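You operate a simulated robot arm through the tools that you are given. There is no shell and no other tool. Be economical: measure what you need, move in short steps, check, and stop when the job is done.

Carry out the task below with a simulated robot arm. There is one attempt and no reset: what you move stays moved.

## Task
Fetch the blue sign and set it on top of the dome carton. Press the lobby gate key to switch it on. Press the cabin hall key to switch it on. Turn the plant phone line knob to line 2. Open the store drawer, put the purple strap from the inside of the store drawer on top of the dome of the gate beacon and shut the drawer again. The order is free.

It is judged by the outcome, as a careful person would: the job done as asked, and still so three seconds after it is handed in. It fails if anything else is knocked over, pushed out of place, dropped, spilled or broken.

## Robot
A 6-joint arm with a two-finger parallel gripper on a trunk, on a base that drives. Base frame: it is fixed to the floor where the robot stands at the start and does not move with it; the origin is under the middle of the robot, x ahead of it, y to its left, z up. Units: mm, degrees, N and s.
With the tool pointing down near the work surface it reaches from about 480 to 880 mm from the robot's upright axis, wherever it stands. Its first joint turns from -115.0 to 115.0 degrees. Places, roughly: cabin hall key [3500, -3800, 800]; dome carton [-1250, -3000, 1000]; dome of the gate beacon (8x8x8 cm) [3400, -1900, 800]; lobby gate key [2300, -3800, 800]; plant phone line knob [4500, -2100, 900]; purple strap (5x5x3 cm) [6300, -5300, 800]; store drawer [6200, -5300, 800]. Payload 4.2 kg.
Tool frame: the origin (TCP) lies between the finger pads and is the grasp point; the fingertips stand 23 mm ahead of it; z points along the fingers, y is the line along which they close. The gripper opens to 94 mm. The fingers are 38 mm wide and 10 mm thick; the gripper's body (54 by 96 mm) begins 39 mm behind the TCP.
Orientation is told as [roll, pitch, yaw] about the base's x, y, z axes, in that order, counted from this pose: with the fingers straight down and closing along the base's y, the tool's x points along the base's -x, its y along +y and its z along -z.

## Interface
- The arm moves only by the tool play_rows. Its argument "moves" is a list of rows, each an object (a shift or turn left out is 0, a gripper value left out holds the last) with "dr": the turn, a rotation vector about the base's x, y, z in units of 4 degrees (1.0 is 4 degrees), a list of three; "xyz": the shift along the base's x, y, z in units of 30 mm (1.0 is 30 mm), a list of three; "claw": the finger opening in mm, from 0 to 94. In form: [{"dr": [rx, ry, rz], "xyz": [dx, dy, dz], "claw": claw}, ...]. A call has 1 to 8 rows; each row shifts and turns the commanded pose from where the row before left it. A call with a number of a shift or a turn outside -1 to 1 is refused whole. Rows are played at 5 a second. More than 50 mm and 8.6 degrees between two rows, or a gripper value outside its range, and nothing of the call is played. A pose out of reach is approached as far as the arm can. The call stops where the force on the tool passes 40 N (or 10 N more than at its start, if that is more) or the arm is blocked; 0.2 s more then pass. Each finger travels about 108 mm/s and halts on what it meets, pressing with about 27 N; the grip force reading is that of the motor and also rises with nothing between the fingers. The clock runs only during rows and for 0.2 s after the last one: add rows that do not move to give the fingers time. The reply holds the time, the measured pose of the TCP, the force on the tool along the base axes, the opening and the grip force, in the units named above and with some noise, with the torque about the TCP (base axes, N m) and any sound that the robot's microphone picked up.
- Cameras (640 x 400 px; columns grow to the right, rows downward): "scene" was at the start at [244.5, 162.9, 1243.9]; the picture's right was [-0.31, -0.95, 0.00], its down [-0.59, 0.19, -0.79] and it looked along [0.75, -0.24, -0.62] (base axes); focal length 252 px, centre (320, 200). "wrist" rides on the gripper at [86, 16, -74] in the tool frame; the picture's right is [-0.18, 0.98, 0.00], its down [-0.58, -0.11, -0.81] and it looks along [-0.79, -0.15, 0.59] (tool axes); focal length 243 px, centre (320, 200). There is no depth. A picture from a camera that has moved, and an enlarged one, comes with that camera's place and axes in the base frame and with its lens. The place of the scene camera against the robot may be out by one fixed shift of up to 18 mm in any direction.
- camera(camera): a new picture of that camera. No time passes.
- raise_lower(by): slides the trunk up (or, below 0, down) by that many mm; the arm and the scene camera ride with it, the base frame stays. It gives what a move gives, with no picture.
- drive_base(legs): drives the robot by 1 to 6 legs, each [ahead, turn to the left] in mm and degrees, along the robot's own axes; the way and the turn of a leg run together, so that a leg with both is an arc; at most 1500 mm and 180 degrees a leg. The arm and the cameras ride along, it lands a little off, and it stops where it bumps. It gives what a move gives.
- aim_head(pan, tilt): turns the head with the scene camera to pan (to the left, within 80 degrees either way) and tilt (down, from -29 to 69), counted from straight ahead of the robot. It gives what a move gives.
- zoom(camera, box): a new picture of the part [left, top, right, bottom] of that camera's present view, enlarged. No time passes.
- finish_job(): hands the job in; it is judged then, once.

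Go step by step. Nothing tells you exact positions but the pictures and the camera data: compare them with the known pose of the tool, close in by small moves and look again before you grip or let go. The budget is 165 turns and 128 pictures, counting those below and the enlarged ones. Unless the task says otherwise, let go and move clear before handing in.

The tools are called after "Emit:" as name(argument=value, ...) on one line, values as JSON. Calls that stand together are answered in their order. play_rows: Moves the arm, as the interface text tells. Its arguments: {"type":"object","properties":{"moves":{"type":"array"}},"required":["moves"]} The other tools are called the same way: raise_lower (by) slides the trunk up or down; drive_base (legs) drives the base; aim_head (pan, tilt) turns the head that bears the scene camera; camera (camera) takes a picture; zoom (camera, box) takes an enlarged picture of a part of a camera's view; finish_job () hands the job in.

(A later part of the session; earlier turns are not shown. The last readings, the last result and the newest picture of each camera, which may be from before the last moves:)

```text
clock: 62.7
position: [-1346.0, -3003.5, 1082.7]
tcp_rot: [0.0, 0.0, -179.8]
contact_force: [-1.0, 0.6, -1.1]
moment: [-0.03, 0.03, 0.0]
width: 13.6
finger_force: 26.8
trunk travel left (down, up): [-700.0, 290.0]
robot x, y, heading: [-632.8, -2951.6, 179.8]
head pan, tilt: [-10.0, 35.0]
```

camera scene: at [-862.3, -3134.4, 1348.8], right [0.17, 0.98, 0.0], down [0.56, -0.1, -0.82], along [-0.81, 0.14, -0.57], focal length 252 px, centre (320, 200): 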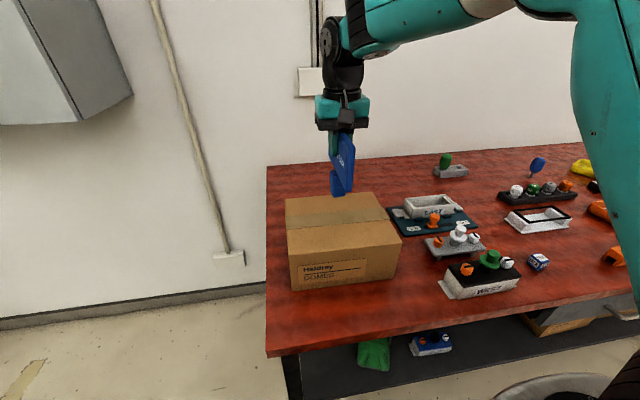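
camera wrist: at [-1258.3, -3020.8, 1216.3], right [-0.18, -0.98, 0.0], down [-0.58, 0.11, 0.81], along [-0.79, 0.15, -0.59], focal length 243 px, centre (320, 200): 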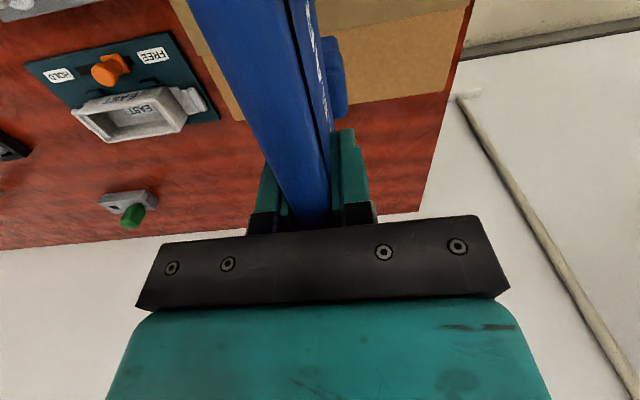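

Emit:
play_rows(moves=[{"xyz": [0, 0, -0.04]}, {}])

Emit:
play_rows(moves=[{"xyz": [0, 0, -0.03]}, {}])

```text
clock: 63.3
position: [-1345.8, -3003.6, 1082.0]
tcp_rot: [0.0, 0.0, -179.8]
contact_force: [-0.4, 0.0, -0.8]
moment: [0.0, 0.01, 0.0]
width: 13.7
finger_force: 26.9
trunk travel left (down, up): [-700.0, 290.0]
robot x, y, heading: [-632.4, -2950.3, 180.1]
head pan, tilt: [-10.0, 35.0]
```

```text
clock: 63.9
position: [-1346.4, -3004.3, 1080.9]
tcp_rot: [0.0, -0.2, -179.9]
contact_force: [1.2, 0.5, 5.9]
moment: [0.06, -0.19, -0.02]
width: 13.8
finger_force: 27.1
trunk travel left (down, up): [-700.0, 290.0]
robot x, y, heading: [-632.8, -2947.2, 180.0]
head pan, tilt: [-10.0, 35.0]
```

Light contact (about 7 N). Opening the fingers gently.

Emit:
play_rows(moves=[{"claw": 16}, {"claw": 20}, {"claw": 26}, {"claw": 40}, {"claw": 60}, {}])

Emit:
zoom(camera="scene", box=[300, 130, 380, 230])

```text
clock: 65.3
position: [-1346.2, -3004.8, 1081.5]
tcp_rot: [0.0, -0.1, -179.7]
contact_force: [1.2, -0.4, 12.7]
moment: [0.0, -0.12, -0.01]
width: 59.9
finger_force: 0.1
trunk travel left (down, up): [-700.0, 290.0]
robot x, y, heading: [-633.6, -2950.4, 180.2]
head pan, tilt: [-10.0, 35.0]
```

```text
4.00 times, centred on (340, 180) of scene
camera zoom: at [-861.8, -3134.4, 1349.0], right [0.17, 0.98, 0.0], down [0.56, -0.1, -0.82], along [-0.81, 0.14, -0.57], focal length 1007 px, centre (240, 280)
```

zoom: 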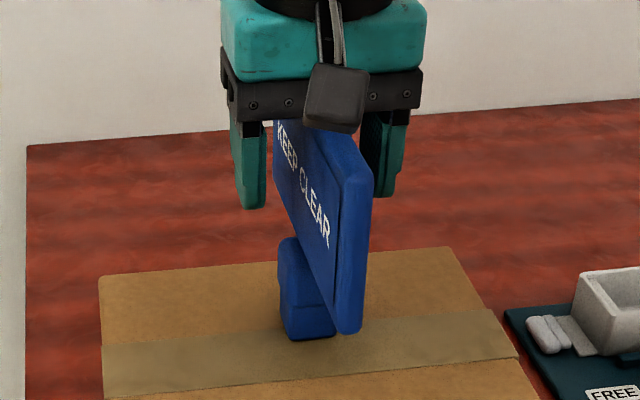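

The sign stands by itself; the palm seems to touch its top. Lift straight up.

Emit:
play_rows(moves=[{"xyz": [0, 0, 0.2]}, {"xyz": [0, 0, 0.6]}, {"xyz": [0, 0, 1], "claw": 70}, {"xyz": [0, 0, 1]}, {"xyz": [0, 0, 1]}, {}])

Emit:
camera(camera="scene")

```text
clock: 66.7
position: [-1348.0, -3003.8, 1191.5]
tcp_rot: [0.1, 0.0, -179.8]
contact_force: [-0.3, -0.5, 0.0]
moment: [-0.04, 0.0, 0.01]
width: 70.1
finger_force: 0.1
trunk travel left (down, up): [-700.0, 290.0]
robot x, y, heading: [-635.2, -2951.3, 180.1]
head pan, tilt: [-10.0, 35.0]
```

```text
88 pictures are left
camera scene: at [-862.3, -3134.4, 1348.8], right [0.17, 0.98, 0.0], down [0.56, -0.1, -0.82], along [-0.81, 0.14, -0.57], focal length 252 px, centre (320, 200)
```

scene: 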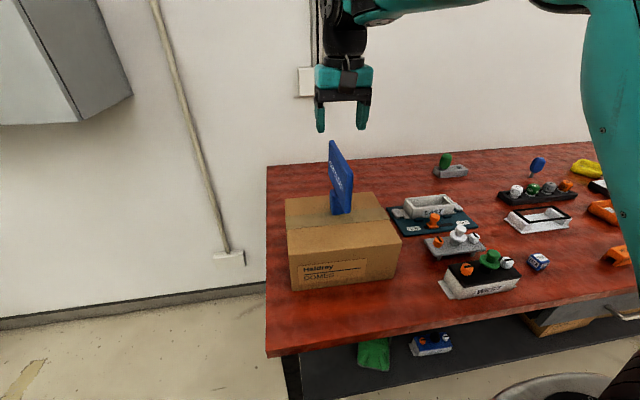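

The sign stands on the dome carton. Back off and turn around toward the keys.

Emit:
drive_base(legs=[[-350, 0]])

Emit:
play_rows(moves=[{"xyz": [1, 0, 0]}, {"xyz": [1, 0, 0]}, {"xyz": [1, 0, 0]}, {"xyz": [1, 0, 0]}, {"xyz": [1, 0, 0]}, {"xyz": [1, 0, 0]}])

Emit:
drive_base(legs=[[0, 150]])

Emit:
aim_head(pan=25, tilt=15)

Emit:
camera(camera="scene")

```text
clock: 69.0
position: [-998.0, -3002.4, 1191.9]
tcp_rot: [0.1, 0.0, 180.0]
contact_force: [0.2, -0.7, -0.7]
moment: [0.05, 0.0, 0.03]
width: 70.1
finger_force: 0.1
trunk travel left (down, up): [-700.0, 290.0]
robot x, y, heading: [-285.4, -2951.1, 179.9]
head pan, tilt: [-10.0, 35.0]
```

```text
clock: 70.3
position: [-818.8, -3002.1, 1194.4]
tcp_rot: [0.1, 0.0, 179.8]
contact_force: [-0.1, 0.7, -1.2]
moment: [0.04, -0.03, 0.01]
width: 69.9
finger_force: 0.1
trunk travel left (down, up): [-700.0, 290.0]
robot x, y, heading: [-287.9, -2950.6, 179.7]
head pan, tilt: [-10.0, 35.0]
```

```text
clock: 76.8
position: [193.8, -3191.3, 1194.9]
tcp_rot: [-0.1, 0.0, -32.4]
contact_force: [-0.6, -0.3, 0.2]
moment: [0.02, -0.02, -0.02]
width: 70.1
finger_force: 0.1
trunk travel left (down, up): [-700.0, 290.0]
robot x, y, heading: [-285.4, -2950.5, -32.2]
head pan, tilt: [-10.0, 35.0]
```

```text
clock: 77.8
position: [195.0, -3190.7, 1195.0]
tcp_rot: [0.0, 0.0, -32.4]
contact_force: [0.2, 0.7, -0.5]
moment: [0.02, 0.02, -0.01]
width: 70.2
finger_force: 0.0
trunk travel left (down, up): [-700.0, 290.0]
robot x, y, heading: [-284.4, -2952.1, -32.2]
head pan, tilt: [25.0, 15.0]
```

```text
87 pictures are left
camera scene: at [51.2, -2885.5, 1380.7], right [-0.13, -0.99, 0.0], down [-0.26, 0.03, -0.97], along [0.96, -0.13, -0.26], focal length 252 px, centre (320, 200)
```

scene: 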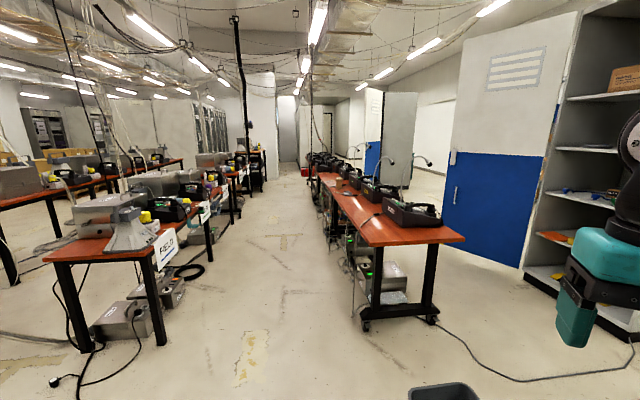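

I see an aisle between two rows of tables: the keys should be on the right row, the beacon and the phone on the left row. I'll drive into the aisle.

Emit:
drive_base(legs=[[0, 36.3], [1200, 0], [1190, 0], [0, -64]])

Emit:
aim_head(pan=0, tilt=30)

Emit:
camera(camera="scene")

```text
clock: 82.4
position: [633.3, -2830.0, 1199.7]
tcp_rot: [0.3, -0.6, 4.4]
contact_force: [-2.7, 0.4, 1.6]
moment: [0.01, -0.1, 0.02]
width: 69.7
finger_force: 0.1
trunk travel left (down, up): [-700.0, 290.0]
robot x, y, heading: [111.8, -2922.5, 3.9]
head pan, tilt: [25.0, 15.0]
stopped in leg 2: the robot was blocked; the commanded pose is now the measured one
```

```text
clock: 83.3
position: [636.0, -2831.7, 1197.2]
tcp_rot: [0.3, -0.6, 4.4]
contact_force: [-0.2, 1.2, -0.4]
moment: [0.03, 0.01, 0.02]
width: 69.9
finger_force: 0.0
trunk travel left (down, up): [-700.0, 290.0]
robot x, y, heading: [111.7, -2923.8, 4.0]
head pan, tilt: [0.0, 30.0]
```

```text
86 pictures are left
camera scene: at [351.7, -2716.4, 1356.6], right [0.07, -1.0, 0.0], down [-0.5, -0.03, -0.87], along [0.86, 0.06, -0.5], focal length 252 px, centre (320, 200)
```

scene: 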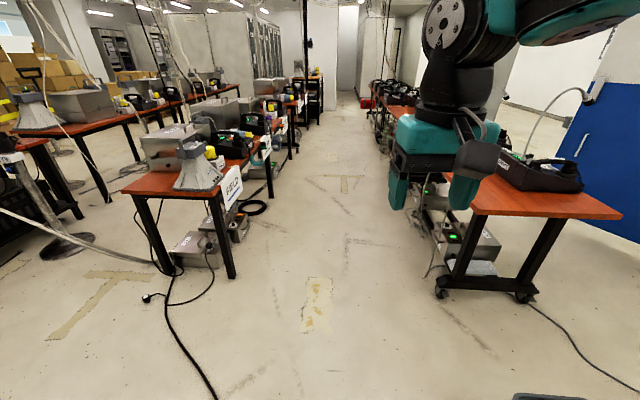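

Something blocked the base; look down near it.

Emit:
aim_head(pan=0, tilt=65)

Emit:
camera(camera="scene")

Emit:
aim_head(pan=-60, tilt=50)

Emit:
camera(camera="scene")

```text
clock: 84.3
position: [635.9, -2831.2, 1197.5]
tcp_rot: [0.2, -0.5, 4.3]
contact_force: [-0.3, -0.2, 0.0]
moment: [0.0, 0.01, -0.02]
width: 69.7
finger_force: 0.1
trunk travel left (down, up): [-700.0, 290.0]
robot x, y, heading: [111.9, -2925.8, 4.0]
head pan, tilt: [0.0, 65.0]
```

```text
85 pictures are left
camera scene: at [322.1, -2718.5, 1309.0], right [0.07, -1.0, 0.0], down [-0.9, -0.06, -0.42], along [0.42, 0.03, -0.91], focal length 252 px, centre (320, 200)
```

scene: 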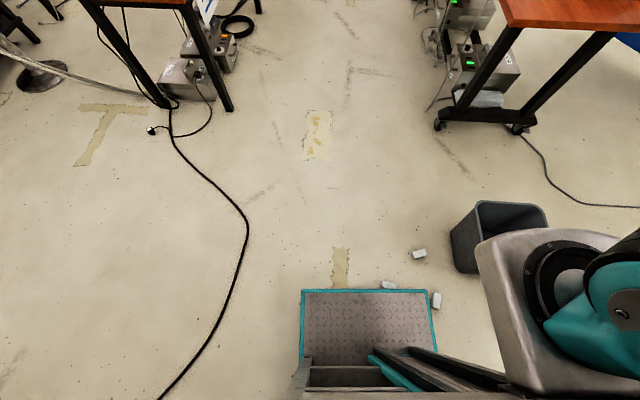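

```text
clock: 85.6
position: [635.3, -2830.6, 1197.5]
tcp_rot: [0.2, -0.5, 4.4]
contact_force: [0.1, 0.3, 0.7]
moment: [0.0, 0.0, 0.01]
width: 70.0
finger_force: 0.1
trunk travel left (down, up): [-700.0, 290.0]
robot x, y, heading: [110.5, -2921.6, 3.9]
head pan, tilt: [-60.0, 50.0]
```

```text
84 pictures are left
camera scene: at [304.6, -2786.5, 1327.0], right [-0.83, -0.56, 0.0], down [-0.43, 0.64, -0.64], along [0.36, -0.53, -0.77], focal length 252 px, centre (320, 200)
```

scene: 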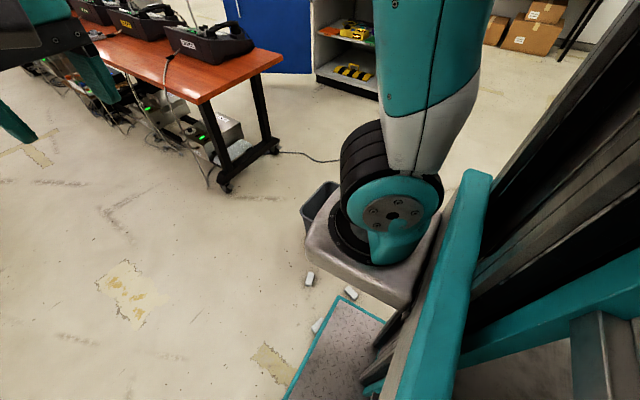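

Litter on the floor right before the deck blocks it. I'll back up and go around on the left.

Emit:
drive_base(legs=[[-200, 0], [0, 36], [620, 0], [0, -41], [1000, 0]])

Emit:
aim_head(pan=-25, tilt=25)

Emit:
camera(camera="scene")

```text
clock: 98.7
position: [1900.0, -2514.0, 1197.8]
tcp_rot: [0.2, -0.5, -1.0]
contact_force: [-0.4, 0.5, -0.3]
moment: [0.01, -0.03, -0.02]
width: 70.0
finger_force: 0.1
trunk travel left (down, up): [-700.0, 290.0]
robot x, y, heading: [1370.0, -2555.8, -1.1]
head pan, tilt: [-60.0, 50.0]
```

```text
clock: 99.7
position: [1900.3, -2513.9, 1198.6]
tcp_rot: [0.1, -0.5, -1.1]
contact_force: [-1.2, -0.1, -0.4]
moment: [-0.01, -0.03, -0.01]
width: 70.3
finger_force: 0.0
trunk travel left (down, up): [-700.0, 290.0]
robot x, y, heading: [1367.6, -2557.1, -1.2]
head pan, tilt: [-25.0, 25.0]
```

```text
83 pictures are left
camera scene: at [1619.9, -2411.4, 1364.5], right [-0.44, -0.9, 0.0], down [-0.38, 0.19, -0.91], along [0.81, -0.4, -0.42], focal length 252 px, centre (320, 200)
```

scene: 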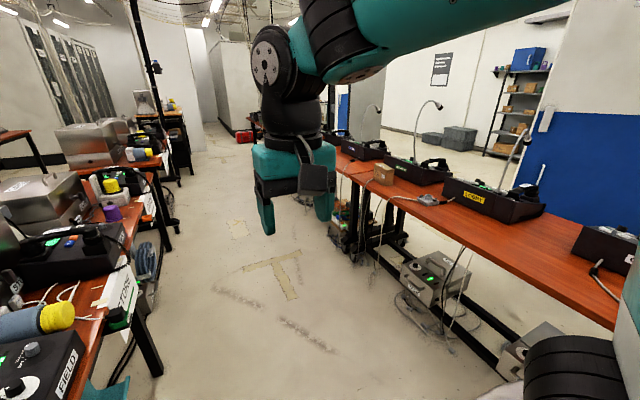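

The yellow "LOBBY" unit is on the right row. Drive up to x≈2270, y≈-2800 and face it.

Emit:
drive_base(legs=[[0, -14], [930, 0], [0, -75]])

Emit:
aim_head(pan=0, tilt=30)

Emit:
camera(camera="scene")

```text
clock: 108.7
position: [2331.9, -3320.9, 1197.4]
tcp_rot: [0.2, -0.5, -89.6]
contact_force: [0.1, -0.1, -0.8]
moment: [-0.03, 0.0, 0.0]
width: 70.0
finger_force: 0.1
trunk travel left (down, up): [-700.0, 290.0]
robot x, y, heading: [2274.1, -2789.8, -89.7]
head pan, tilt: [-25.0, 25.0]
```

```text
clock: 109.6
position: [2332.2, -3321.1, 1197.9]
tcp_rot: [0.2, -0.5, -89.5]
contact_force: [-1.0, -0.9, 0.3]
moment: [0.02, 0.05, -0.04]
width: 69.9
finger_force: 0.1
trunk travel left (down, up): [-700.0, 290.0]
robot x, y, heading: [2275.8, -2791.0, -89.9]
head pan, tilt: [0.0, 30.0]
```

```text
82 pictures are left
camera scene: at [2482.4, -3040.4, 1356.6], right [-1.0, 0.0, 0.0], down [0.0, 0.5, -0.87], along [0.0, -0.87, -0.5], focal length 252 px, centre (320, 200)
```

scene: 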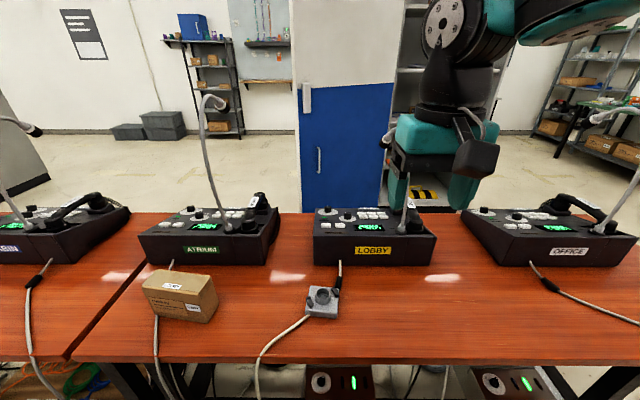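

Emit:
zoom(camera="scene", box=[300, 190, 450, 284])

```text
4.26 times, centred on (375, 237) of scene
camera zoom: at [2482.4, -3040.4, 1356.6], right [-1.0, 0.0, 0.0], down [0.0, 0.5, -0.87], along [0.0, -0.87, -0.5], focal length 1071 px, centre (86, 43)
```

zoom: 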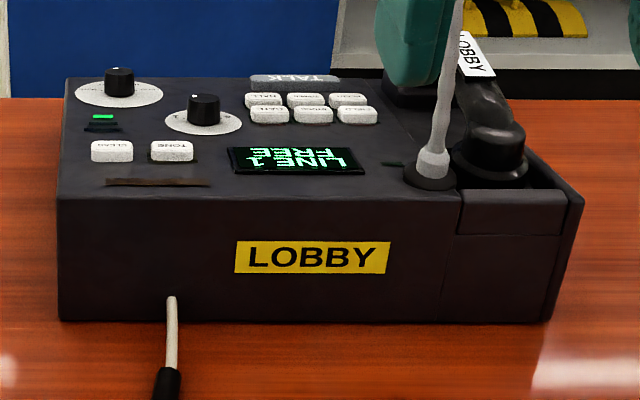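

The LOBBY console's keys face the other way: two rows of three keys. I'll move the arm to the left and look for the gooseneck and the key labels.

Emit:
play_rows(moves=[{"xyz": [1, 0.5, 0.1], "claw": 0}, {"xyz": [1, 0.5, 0]}, {"xyz": [1, 0.5, 0]}, {"xyz": [1, 0.5, 0]}, {"xyz": [1, 0, 0]}, {"xyz": [1, 0, 0]}, {"xyz": [1, 0, 0]}, {"xyz": [1, 0, 0]}])

Emit:
aim_head(pan=-10, tilt=30)

Emit:
camera(camera="scene")

```text
clock: 111.4
position: [2572.9, -3263.3, 1204.6]
tcp_rot: [0.2, -0.5, -89.5]
contact_force: [-0.5, 0.7, 1.1]
moment: [-0.01, -0.01, -0.03]
width: 0.1
finger_force: 27.2
trunk travel left (down, up): [-700.0, 290.0]
robot x, y, heading: [2276.1, -2793.1, -90.1]
head pan, tilt: [0.0, 30.0]
```

```text
clock: 112.1
position: [2573.4, -3262.6, 1204.6]
tcp_rot: [0.1, -0.5, -89.5]
contact_force: [-0.4, 1.2, 0.1]
moment: [0.02, 0.01, 0.01]
width: 0.0
finger_force: 27.4
trunk travel left (down, up): [-700.0, 290.0]
robot x, y, heading: [2277.2, -2793.2, -89.6]
head pan, tilt: [-10.0, 30.0]
```

```text
80 pictures are left
camera scene: at [2466.9, -3039.0, 1356.6], right [-0.99, 0.17, 0.0], down [0.09, 0.49, -0.87], along [-0.15, -0.85, -0.5], focal length 252 px, centre (320, 200)
```

scene: 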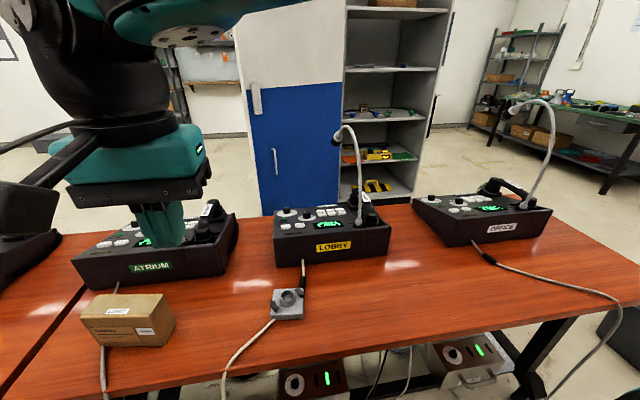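

Emit:
zoom(camera="scene", box=[265, 120, 395, 270])

Emit:
zoom(camera="scene", box=[270, 195, 370, 245])

```text
2.67 times, centred on (330, 195) of scene
camera zoom: at [2466.9, -3039.0, 1356.6], right [-0.99, 0.17, 0.0], down [0.09, 0.49, -0.87], along [-0.15, -0.85, -0.5], focal length 671 px, centre (293, 213)
```

zoom: 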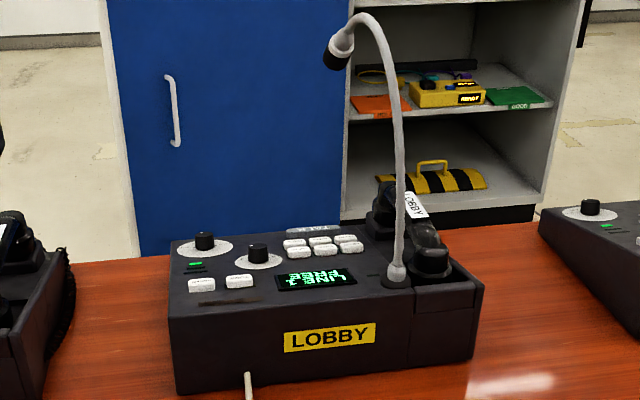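

```text
6.40 times, centred on (320, 220) of scene
camera zoom: at [2466.9, -3039.0, 1356.6], right [-0.99, 0.17, 0.0], down [0.09, 0.49, -0.87], along [-0.15, -0.85, -0.5], focal length 1611 px, centre (320, 72)
```

zoom: 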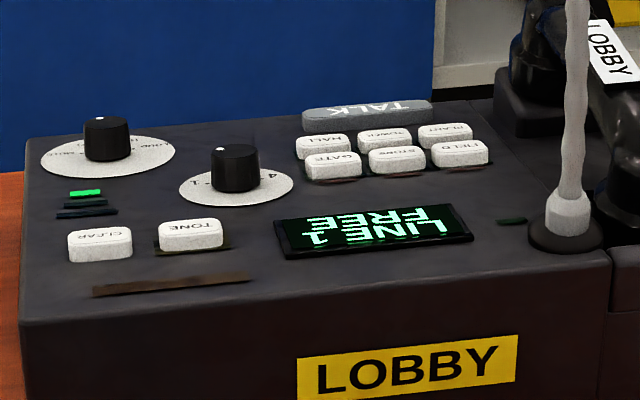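

GATE is the near-left key as seen from here, roughly (2320,-3835). I'll drive 200 mm nearer and bring the arm above it.

Emit:
drive_base(legs=[[195, 0]])

Emit:
play_rows(moves=[{"xyz": [-1, -1, -0.5]}, {"xyz": [-1, -1, -0.5]}, {"xyz": [-1, -1, -0.5]}, {"xyz": [-1, -1, -0.5]}, {"xyz": [-1, -1, -0.5]}, {"xyz": [-1, -0.8, -0.5]}, {"xyz": [-1, -0.5, -0.5]}, {}])

Emit:
aim_head(pan=-5, tilt=25)

Emit:
camera(camera="scene")

Emit:
camera(camera="wrist")

```text
clock: 113.7
position: [2573.2, -3459.5, 1204.1]
tcp_rot: [0.2, -0.5, -89.6]
contact_force: [0.4, 0.0, -0.1]
moment: [-0.02, -0.01, 0.02]
width: 0.0
finger_force: 27.0
trunk travel left (down, up): [-700.0, 290.0]
robot x, y, heading: [2279.2, -2987.7, -90.1]
head pan, tilt: [-10.0, 30.0]
```

```text
clock: 115.5
position: [2360.3, -3647.6, 1098.9]
tcp_rot: [0.2, -0.5, -89.5]
contact_force: [0.4, 0.3, 0.6]
moment: [0.03, -0.02, -0.02]
width: 0.4
finger_force: 26.8
trunk travel left (down, up): [-700.0, 290.0]
robot x, y, heading: [2277.1, -2987.4, -89.6]
head pan, tilt: [-10.0, 30.0]
```

```text
clock: 116.1
position: [2361.2, -3647.8, 1098.4]
tcp_rot: [0.2, -0.5, -89.6]
contact_force: [-0.2, -0.2, 1.0]
moment: [-0.01, 0.03, 0.0]
width: 0.2
finger_force: 27.2
trunk travel left (down, up): [-700.0, 290.0]
robot x, y, heading: [2276.7, -2987.2, -89.9]
head pan, tilt: [-5.0, 25.0]
```

```text
77 pictures are left
camera scene: at [2474.8, -3238.6, 1364.5], right [-1.0, 0.09, 0.0], down [0.04, 0.42, -0.91], along [-0.08, -0.9, -0.42], focal length 252 px, centre (320, 200)
```

scene: 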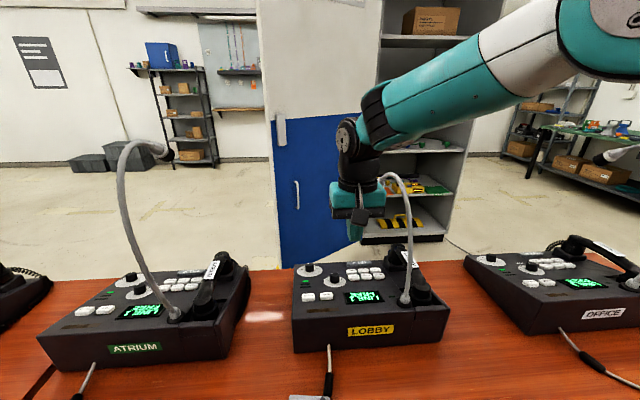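

```text
76 pictures are left
camera wrist: at [2376.7, -3560.4, 1172.2], right [0.98, -0.18, 0.0], down [-0.11, -0.58, 0.81], along [-0.14, -0.8, -0.58], focal length 243 px, centre (320, 200)
```

wrist: 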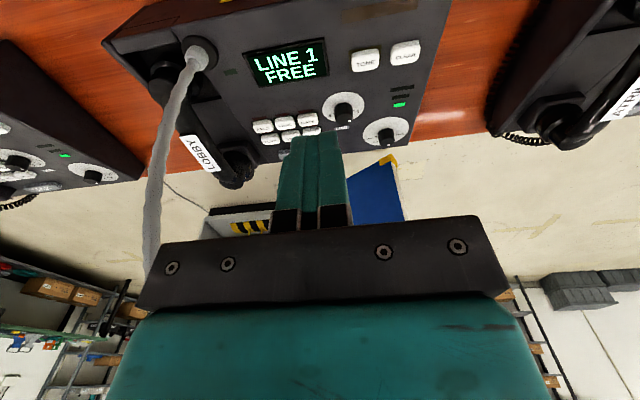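

Emit:
zoom(camera="wrist", box=[220, 30, 380, 160])

```text
3.08 times, centred on (300, 95) of wrist
camera zoom: at [2376.7, -3560.4, 1172.2], right [0.98, -0.18, 0.0], down [-0.11, -0.58, 0.81], along [-0.14, -0.8, -0.58], focal length 746 px, centre (382, 523)
```

zoom: 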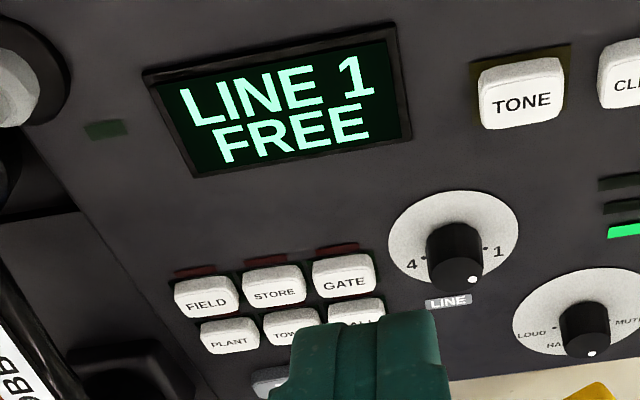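

GATE identified (rightmost, nearest the display, in the wrist view), around (2311,-3812). I'll lean the tool 8° away from the gooseneck and move above the key.

Emit:
play_rows(moves=[{"dr": [0, 1, 0], "xyz": [0, -0.8, -0.8]}, {"dr": [0, 1, 0], "xyz": [-0.3, -0.8, -0.9]}, {"xyz": [-0.4, -0.8, -0.9]}, {"xyz": [-0.4, -0.8, -0.9]}, {"xyz": [-0.4, -0.8, -0.9]}, {"xyz": [0, -0.6, -0.9]}, {}])

Emit:
camera(camera="wrist")

Emit:
camera(camera="scene")

```text
clock: 117.7
position: [2314.7, -3787.1, 939.4]
tcp_rot: [-7.9, -0.3, -89.6]
contact_force: [-0.3, 0.6, 0.0]
moment: [-0.02, 0.0, 0.0]
width: 0.1
finger_force: 27.2
trunk travel left (down, up): [-700.0, 290.0]
robot x, y, heading: [2274.8, -2990.0, -89.5]
head pan, tilt: [-5.0, 25.0]
```

```text
74 pictures are left
camera wrist: at [2340.4, -3700.3, 1010.8], right [0.98, -0.18, -0.13], down [0.01, -0.58, 0.82], along [-0.22, -0.8, -0.56], focal length 243 px, centre (320, 200)
```

wrist: 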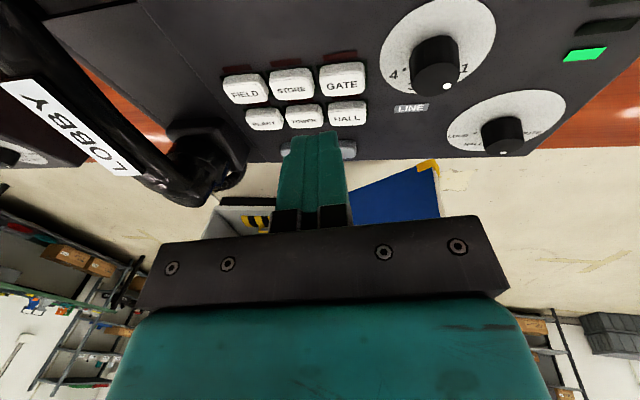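

```text
73 pictures are left
camera scene: at [2474.8, -3238.6, 1364.6], right [-1.0, 0.09, 0.0], down [0.04, 0.42, -0.91], along [-0.08, -0.9, -0.42], focal length 252 px, centre (320, 200)
```

scene: 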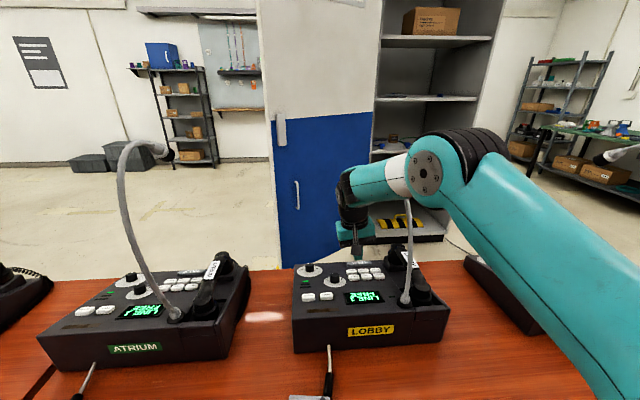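

The forearm comes close to the gooseneck top. I'll lift straight up with the trunk, back away, and look at a way to come from the other side.

Emit:
raise_lower(by=200)

Emit:
play_rows(moves=[{"xyz": [0.5, 1, 0.5]}, {"xyz": [0.5, 1, 0.5]}, {"xyz": [1, 1, 0.5]}, {"xyz": [1, 1, 0]}, {"xyz": [1, 1, 0]}, {"xyz": [1, 1, 0]}])

Emit:
camera(camera="scene")

```text
clock: 119.9
position: [2314.9, -3787.5, 1141.2]
tcp_rot: [-7.8, -0.3, -89.5]
contact_force: [-1.5, -0.1, 0.0]
moment: [0.02, 0.0, 0.04]
width: 0.0
finger_force: 26.9
trunk travel left (down, up): [-900.0, 90.0]
robot x, y, heading: [2277.6, -2991.6, -90.1]
head pan, tilt: [-5.0, 25.0]
```

```text
clock: 121.3
position: [2465.5, -3608.5, 1186.0]
tcp_rot: [-7.9, -0.4, -89.5]
contact_force: [1.3, -0.3, 0.1]
moment: [0.05, 0.01, 0.01]
width: 0.4
finger_force: 27.2
trunk travel left (down, up): [-900.0, 90.0]
robot x, y, heading: [2275.6, -2990.5, -89.9]
head pan, tilt: [-5.0, 25.0]
```

```text
72 pictures are left
camera scene: at [2474.4, -3239.1, 1564.5], right [-1.0, 0.09, 0.0], down [0.04, 0.42, -0.91], along [-0.08, -0.9, -0.42], focal length 252 px, centre (320, 200)
```

scene: 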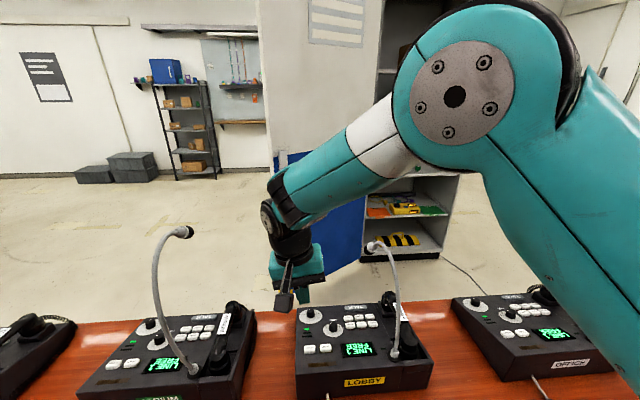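

Gooseneck runs from (2195,-3718,815) to its head at (2264,-3852,1118); GATE is about (2319,-3785,~850). I'll shift the robot ~250 mm to its left so the forearm comes in clear of the gooseneck.

Emit:
drive_base(legs=[[-300, 0], [0, 40], [330, 0], [0, -40], [40, 0]])

Emit:
raise_lower(by=-170)

Emit:
aim_head(pan=-10, tilt=30)

Emit:
camera(camera="scene")

```text
clock: 129.3
position: [2687.8, -3612.0, 1186.9]
tcp_rot: [-7.7, -0.4, -88.9]
contact_force: [0.2, 0.2, -0.9]
moment: [0.02, -0.03, 0.02]
width: 0.0
finger_force: 26.7
trunk travel left (down, up): [-900.0, 90.0]
robot x, y, heading: [2496.6, -2996.3, -89.4]
head pan, tilt: [-5.0, 25.0]
```

```text
clock: 131.2
position: [2687.8, -3612.7, 1016.6]
tcp_rot: [-7.8, -0.4, -89.1]
contact_force: [-13.8, -1.6, 2.8]
moment: [0.14, -1.32, -0.29]
width: 0.1
finger_force: 27.6
trunk travel left (down, up): [-730.0, 260.0]
robot x, y, heading: [2493.6, -2998.0, -89.6]
head pan, tilt: [-5.0, 25.0]
```

```text
clock: 131.9
position: [2687.1, -3612.7, 1016.9]
tcp_rot: [-7.8, -0.4, -88.9]
contact_force: [-12.8, 1.9, -0.9]
moment: [-0.04, -1.03, -0.08]
width: 0.1
finger_force: 26.9
trunk travel left (down, up): [-730.0, 260.0]
robot x, y, heading: [2498.3, -2998.4, -89.3]
head pan, tilt: [-10.0, 30.0]
```

```text
71 pictures are left
camera scene: at [2686.3, -3240.2, 1386.7], right [-0.99, 0.16, 0.0], down [0.08, 0.49, -0.87], along [-0.14, -0.85, -0.5], focal length 252 px, centre (320, 200)
```

scene: 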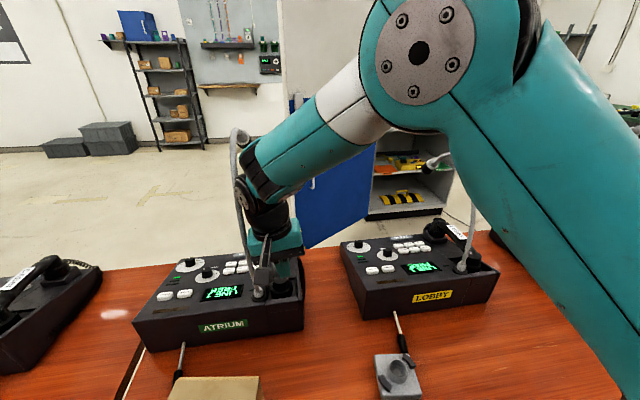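

The gripper leans on the ATRIUM gooseneck (13 N). Go straight back up at once.

Emit:
raise_lower(by=200)

Emit:
camera(camera="scene")

```text
clock: 134.1
position: [2688.1, -3612.8, 1215.8]
tcp_rot: [-7.8, -0.3, -89.0]
contact_force: [0.6, 0.8, -0.7]
moment: [0.0, 0.0, 0.03]
width: 0.0
finger_force: 26.9
trunk travel left (down, up): [-930.0, 60.0]
robot x, y, heading: [2496.8, -2994.9, -89.5]
head pan, tilt: [-10.0, 30.0]
```

```text
70 pictures are left
camera scene: at [2686.9, -3240.3, 1586.5], right [-0.99, 0.16, 0.0], down [0.08, 0.49, -0.87], along [-0.14, -0.85, -0.5], focal length 252 px, centre (320, 200)
```

scene: 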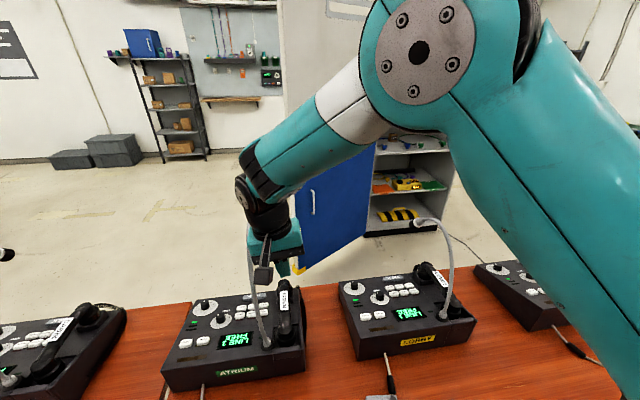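

Contact is gone and nothing has moved. Now shift the arm at this height over to LOBBY's GATE key.

Emit:
play_rows(moves=[{"xyz": [-1, 0, 0]}, {"xyz": [-1, 0, 0]}, {"xyz": [-1, 0, 0]}, {"xyz": [-1, 0, 0]}, {"xyz": [-1, -0.5, 0]}, {"xyz": [-1, -0.5, 0]}, {"xyz": [-1, -0.5, 0]}, {"xyz": [-1, -0.5, 0]}])

Emit:
play_rows(moves=[{"xyz": [-1, -0.7, 0]}, {"xyz": [-1, -0.7, 0]}, {"xyz": [-1, -0.7, 0]}, {"xyz": [-0.8, -0.7, 0]}, {}])

Emit:
camera(camera="scene")

Emit:
camera(camera="wrist")

```text
clock: 135.9
position: [2447.6, -3673.2, 1217.6]
tcp_rot: [-7.8, -0.4, -89.1]
contact_force: [-0.7, -0.2, 1.2]
moment: [0.0, -0.01, 0.02]
width: 0.0
finger_force: 26.7
trunk travel left (down, up): [-930.0, 60.0]
robot x, y, heading: [2496.7, -2994.5, -89.5]
head pan, tilt: [-10.0, 30.0]
```

```text
clock: 137.1
position: [2335.1, -3755.4, 1217.5]
tcp_rot: [-7.9, -0.5, -89.0]
contact_force: [-0.1, 0.2, 0.7]
moment: [-0.01, -0.01, 0.0]
width: 0.0
finger_force: 27.6
trunk travel left (down, up): [-930.0, 60.0]
robot x, y, heading: [2496.5, -2992.6, -89.6]
head pan, tilt: [-10.0, 30.0]
```

```text
69 pictures are left
camera scene: at [2686.8, -3240.3, 1586.6], right [-0.99, 0.16, 0.0], down [0.08, 0.49, -0.87], along [-0.14, -0.85, -0.5], focal length 252 px, centre (320, 200)
```

scene: 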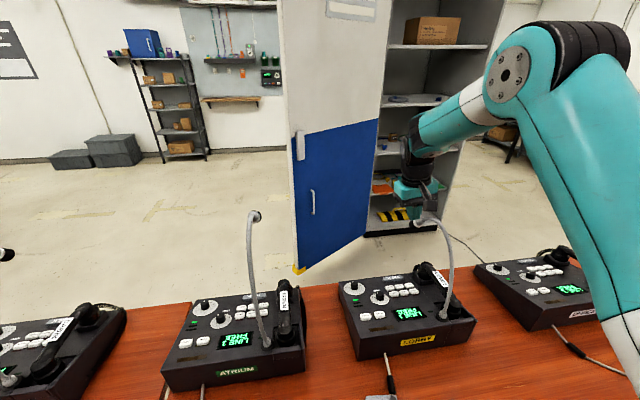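

```text
68 pictures are left
camera wrist: at [2360.0, -3668.7, 1287.6], right [0.98, -0.17, -0.13], down [0.01, -0.58, 0.82], along [-0.21, -0.8, -0.56], focal length 243 px, centre (320, 200)
```

wrist: 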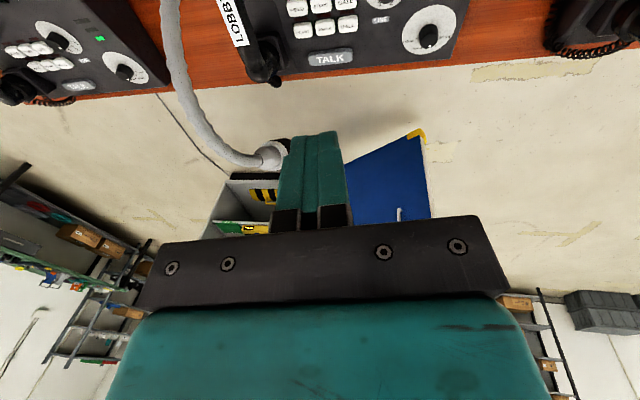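

Emit:
play_rows(moves=[{"dr": [0, 1, 0], "xyz": [0.4, 0.4, -0.5]}, {"dr": [0, 1, 0], "xyz": [0, 0, -0.9]}, {"xyz": [0, 0, -1]}, {"xyz": [0, 0, -1]}, {"xyz": [0, 0, -1]}, {"xyz": [0, 0, -1]}, {"xyz": [0, 0, -1]}, {"xyz": [0, 0, -1]}])

Emit:
camera(camera="scene")

Emit:
camera(camera="wrist")

```text
clock: 138.9
position: [2344.7, -3742.8, 992.9]
tcp_rot: [-15.7, -0.2, -89.0]
contact_force: [0.6, 0.3, 0.4]
moment: [0.01, -0.03, -0.01]
width: 0.0
finger_force: 27.0
trunk travel left (down, up): [-930.0, 60.0]
robot x, y, heading: [2494.6, -2993.2, -89.4]
head pan, tilt: [-10.0, 30.0]
```

```text
67 pictures are left
camera scene: at [2686.9, -3240.0, 1586.7], right [-0.99, 0.16, 0.0], down [0.08, 0.49, -0.87], along [-0.14, -0.85, -0.5], focal length 252 px, centre (320, 200)
```

scene: 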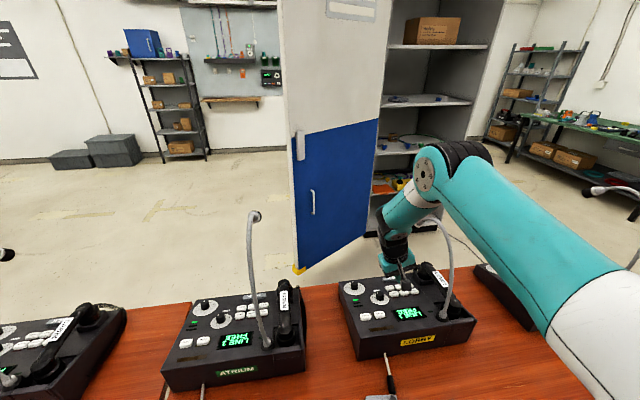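

```text
66 pictures are left
camera wrist: at [2380.0, -3655.7, 1058.5], right [0.95, -0.17, -0.27], down [0.12, -0.57, 0.81], along [-0.29, -0.8, -0.52], focal length 243 px, centre (320, 200)
```

wrist: 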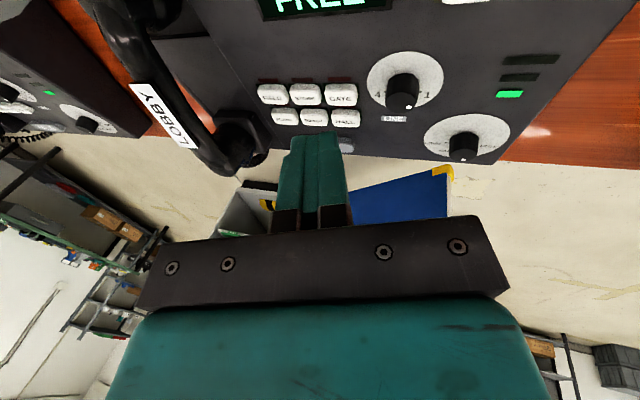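

GATE triangulates consistently to (2319,-3788,849). Approach to ~15 mm above it.

Emit:
play_rows(moves=[{"xyz": [-0.2, -0.2, -0.8]}, {"xyz": [-0.2, -0.3, -0.9]}, {"xyz": [-0.2, -0.35, -0.9]}, {"xyz": [-0.2, -0.35, -0.6]}, {}])

Emit:
camera(camera="wrist")

Emit:
zoom(camera="scene", box=[330, 180, 490, 340])

```text
clock: 140.1
position: [2322.5, -3781.5, 899.1]
tcp_rot: [-15.8, -0.3, -89.1]
contact_force: [-0.5, 0.0, 0.6]
moment: [0.01, -0.01, 0.0]
width: 0.1
finger_force: 27.0
trunk travel left (down, up): [-930.0, 60.0]
robot x, y, heading: [2492.6, -2996.0, -89.5]
head pan, tilt: [-10.0, 30.0]
```

```text
65 pictures are left
camera wrist: at [2356.4, -3693.9, 964.9], right [0.95, -0.17, -0.27], down [0.13, -0.57, 0.81], along [-0.29, -0.8, -0.52], focal length 243 px, centre (320, 200)
```

wrist: 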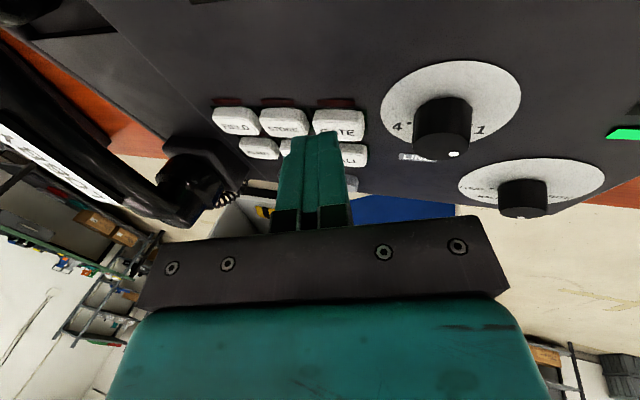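

```text
2.50 times, centred on (410, 260) of scene
camera zoom: at [2686.8, -3240.3, 1586.6], right [-0.99, 0.16, 0.0], down [0.08, 0.49, -0.87], along [-0.14, -0.85, -0.5], focal length 629 px, centre (95, 50)
```

zoom: 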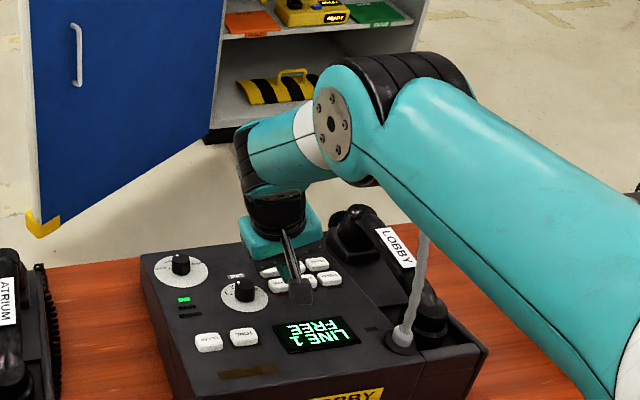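

Aligned over GATE; tip is ~25 mm above. Descending in small steps.

Emit:
play_rows(moves=[{"xyz": [0, 0, -0.4]}, {"xyz": [0, 0, -0.2]}, {}])

Emit:
play_rows(moves=[{"xyz": [0, 0, -0.12]}, {"xyz": [0, 0, -0.1]}, {}])

Emit:
camera(camera="wrist")

```text
clock: 140.9
position: [2321.6, -3780.3, 880.4]
tcp_rot: [-15.8, -0.3, -89.0]
contact_force: [-0.2, -0.6, -0.1]
moment: [0.01, 0.01, 0.0]
width: 0.0
finger_force: 26.8
trunk travel left (down, up): [-930.0, 60.0]
robot x, y, heading: [2491.2, -2996.7, -89.2]
head pan, tilt: [-10.0, 30.0]
```

```text
clock: 141.7
position: [2320.9, -3780.7, 874.6]
tcp_rot: [-15.8, -0.4, -88.9]
contact_force: [0.3, 0.2, 1.0]
moment: [0.03, 0.01, 0.01]
width: 0.0
finger_force: 27.2
trunk travel left (down, up): [-930.0, 60.0]
robot x, y, heading: [2493.2, -2994.0, -89.1]
head pan, tilt: [-10.0, 30.0]
```

```text
63 pictures are left
camera wrist: at [2355.8, -3693.7, 940.3], right [0.95, -0.17, -0.27], down [0.13, -0.57, 0.81], along [-0.29, -0.8, -0.52], focal length 243 px, centre (320, 200)
```

wrist: 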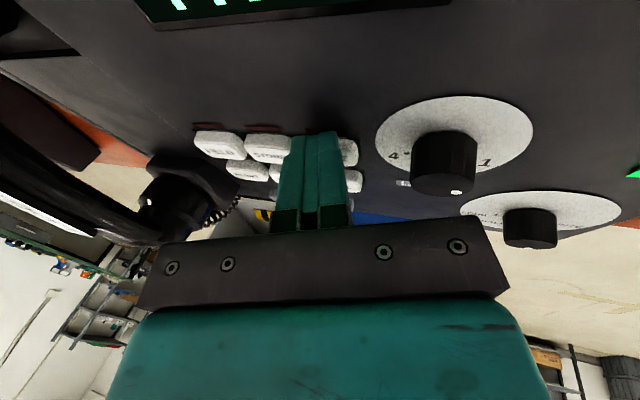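

Emit:
play_rows(moves=[{"xyz": [0.15, 0, -0.1]}, {"xyz": [0, 0, -0.1]}, {}])

Emit:
play_rows(moves=[{"xyz": [0, 0, -0.1]}, {"xyz": [0, 0, -0.07]}, {}])

```text
clock: 142.4
position: [2323.5, -3781.7, 872.2]
tcp_rot: [-16.1, -0.6, -89.3]
contact_force: [2.3, 12.2, 22.7]
moment: [0.67, -0.09, -0.01]
width: 0.1
finger_force: 26.4
trunk travel left (down, up): [-930.0, 60.0]
robot x, y, heading: [2494.5, -2995.9, -89.4]
head pan, tilt: [-10.0, 30.0]
heard: click
stopped in row 3: the force on the tool passed its limit (the readings are from after the stop); the commanded pose is now the measured one
```

```text
clock: 142.8
position: [2323.2, -3782.3, 873.2]
tcp_rot: [-16.1, -0.6, -89.3]
contact_force: [3.3, 13.3, 24.6]
moment: [0.66, -0.15, 0.01]
width: 0.1
finger_force: 26.9
trunk travel left (down, up): [-930.0, 60.0]
robot x, y, heading: [2494.0, -2993.7, -89.4]
head pan, tilt: [-10.0, 30.0]
stopped in row 1: the force on the tool passed its limit (the readings are from after the stop); the commanded pose is now the measured one
```

Click heard. Retract up and check the lamp.

Emit:
play_rows(moves=[{"xyz": [0, 0, 0.5]}, {"xyz": [0.2, 0.4, 1]}, {"xyz": [0.2, 0.5, 1]}, {"xyz": [0, 0.3, 1]}, {}])

Emit:
camera(camera="wrist")

```text
clock: 144.0
position: [2339.0, -3748.3, 972.6]
tcp_rot: [-16.2, -0.6, -89.4]
contact_force: [-0.5, 0.4, -0.2]
moment: [0.01, 0.01, 0.0]
width: 0.2
finger_force: 26.7
trunk travel left (down, up): [-930.0, 60.0]
robot x, y, heading: [2492.3, -2994.9, -89.7]
head pan, tilt: [-10.0, 30.0]
```

```text
62 pictures are left
camera wrist: at [2374.0, -3661.2, 1038.2], right [0.95, -0.18, -0.27], down [0.12, -0.57, 0.81], along [-0.3, -0.8, -0.52], focal length 243 px, centre (320, 200)
```

wrist: 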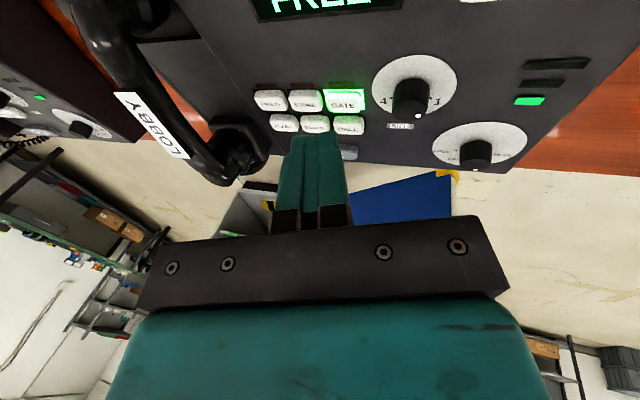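

GATE lamp is lit. Now lift out along the same path, back away and go on to CABIN.

Emit:
play_rows(moves=[{"xyz": [0, 0, 1]}, {"xyz": [0, 0, 1]}, {"xyz": [0, 0, 1]}, {"xyz": [0, 0, 1]}, {"xyz": [0, 0, 1]}, {"xyz": [0, 0, 1]}, {"xyz": [0, 0, 1]}, {"xyz": [0, 0.5, 1]}])

Emit:
play_rows(moves=[{"dr": [0, -1, 0], "xyz": [0, 1, 0]}, {"dr": [0, -1, 0], "xyz": [0, 1, 0]}, {"dr": [0, -1, 0], "xyz": [0, 1, 0]}, {"dr": [0, -1, 0], "xyz": [0, 1, 0]}, {"xyz": [0, 1, 0]}, {"xyz": [0, 1, 0]}, {"xyz": [0, 1, 0]}, {"xyz": [0, 0, 0]}])

Emit:
drive_base(legs=[[-250, 0], [0, 84]])

Emit:
aim_head(pan=-15, tilt=20)

Emit:
camera(camera="scene")

```text
clock: 145.8
position: [2331.5, -3730.0, 1215.5]
tcp_rot: [-16.1, -0.5, -89.2]
contact_force: [-0.4, -0.6, -0.5]
moment: [0.06, 0.02, 0.0]
width: 0.0
finger_force: 27.0
trunk travel left (down, up): [-930.0, 60.0]
robot x, y, heading: [2493.2, -2993.3, -89.9]
head pan, tilt: [-10.0, 30.0]
```

```text
clock: 147.6
position: [2336.8, -3521.7, 1215.5]
tcp_rot: [0.0, -0.8, -89.5]
contact_force: [1.0, -0.5, 0.1]
moment: [0.0, 0.03, -0.03]
width: 0.0
finger_force: 27.0
trunk travel left (down, up): [-930.0, 60.0]
robot x, y, heading: [2495.0, -2994.9, -89.4]
head pan, tilt: [-10.0, 30.0]
```

```text
clock: 153.0
position: [3003.3, -2946.6, 1215.5]
tcp_rot: [-0.2, -0.7, -4.6]
contact_force: [0.1, 0.0, -0.1]
moment: [-0.01, 0.01, 0.01]
width: 0.0
finger_force: 26.8
trunk travel left (down, up): [-930.0, 60.0]
robot x, y, heading: [2494.0, -2743.1, -4.4]
head pan, tilt: [-10.0, 30.0]
```

```text
clock: 153.8
position: [3004.6, -2946.4, 1214.8]
tcp_rot: [-0.1, -0.7, -4.5]
contact_force: [0.1, -0.8, 1.0]
moment: [-0.03, -0.03, -0.02]
width: 0.2
finger_force: 26.4
trunk travel left (down, up): [-930.0, 60.0]
robot x, y, heading: [2491.8, -2742.2, -4.3]
head pan, tilt: [-15.0, 20.0]
```

```text
61 pictures are left
camera scene: at [2758.2, -2598.1, 1602.6], right [-0.33, -0.94, 0.0], down [-0.32, 0.11, -0.94], along [0.89, -0.31, -0.34], focal length 252 px, centre (320, 200)
```

scene: 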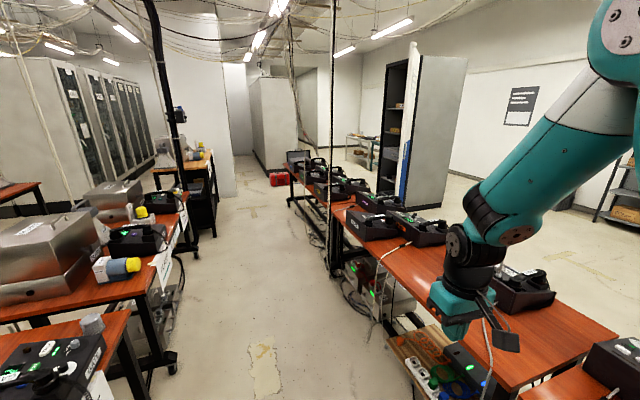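

Emit:
drive_base(legs=[[0, 1.7], [1180, 0], [0, -87]])

Emit:
aim_head(pan=-10, tilt=30)

Emit:
camera(camera="scene")

```text
clock: 163.9
position: [3496.4, -3312.5, 1214.5]
tcp_rot: [-0.1, -0.7, -91.7]
contact_force: [0.3, -0.4, -0.2]
moment: [0.0, 0.02, 0.0]
width: 0.1
finger_force: 27.3
trunk travel left (down, up): [-930.0, 60.0]
robot x, y, heading: [3676.0, -2793.4, -91.7]
head pan, tilt: [-15.0, 20.0]
```

```text
clock: 164.7
position: [3495.8, -3312.3, 1214.6]
tcp_rot: [-0.1, -0.6, -91.7]
contact_force: [0.1, 0.7, 0.5]
moment: [0.01, 0.02, 0.01]
width: 0.2
finger_force: 27.1
trunk travel left (down, up): [-930.0, 60.0]
robot x, y, heading: [3673.3, -2793.5, -91.5]
head pan, tilt: [-10.0, 30.0]
```

```text
60 pictures are left
camera scene: at [3857.1, -3043.9, 1586.6], right [-0.98, 0.2, 0.0], down [0.1, 0.49, -0.87], along [-0.18, -0.85, -0.5], focal length 252 px, centre (320, 200)
```

scene: 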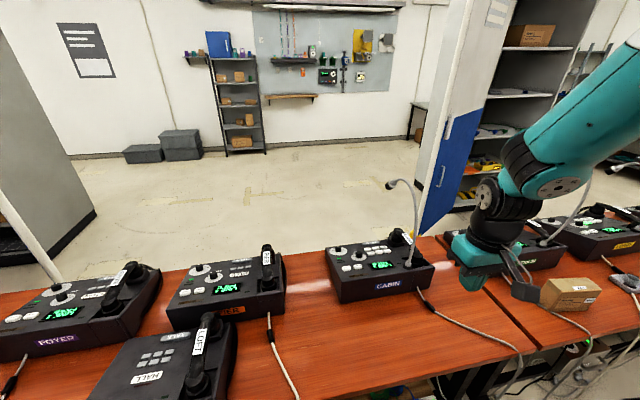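

Emit:
zoom(camera="scene", box=[315, 170, 445, 310])

Emit:
zoom(camera="scene", box=[330, 225, 410, 275])

```text
2.86 times, centred on (380, 240) of scene
camera zoom: at [3857.1, -3043.9, 1586.6], right [-0.98, 0.2, 0.0], down [0.1, 0.49, -0.87], along [-0.18, -0.85, -0.5], focal length 719 px, centre (149, 86)
```

zoom: 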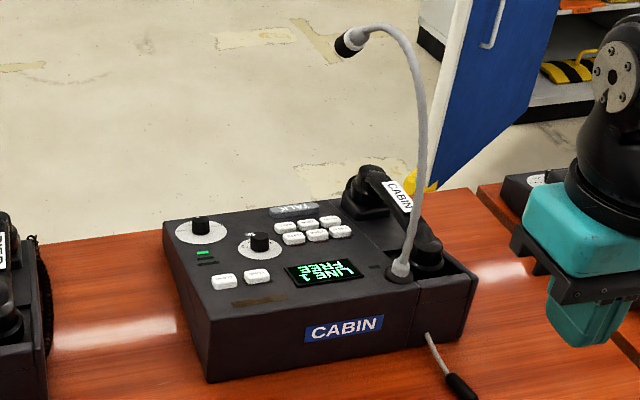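

```text
8.00 times, centred on (370, 250) of scene
camera zoom: at [3857.1, -3043.9, 1586.6], right [-0.98, 0.2, 0.0], down [0.1, 0.49, -0.87], along [-0.18, -0.85, -0.5], focal length 2014 px, centre (-80, -200)
```

zoom: 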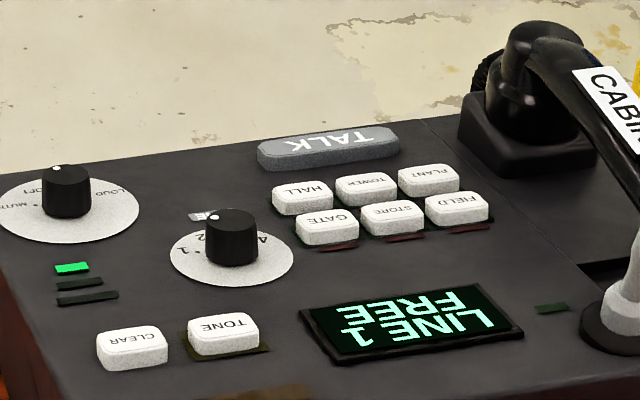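

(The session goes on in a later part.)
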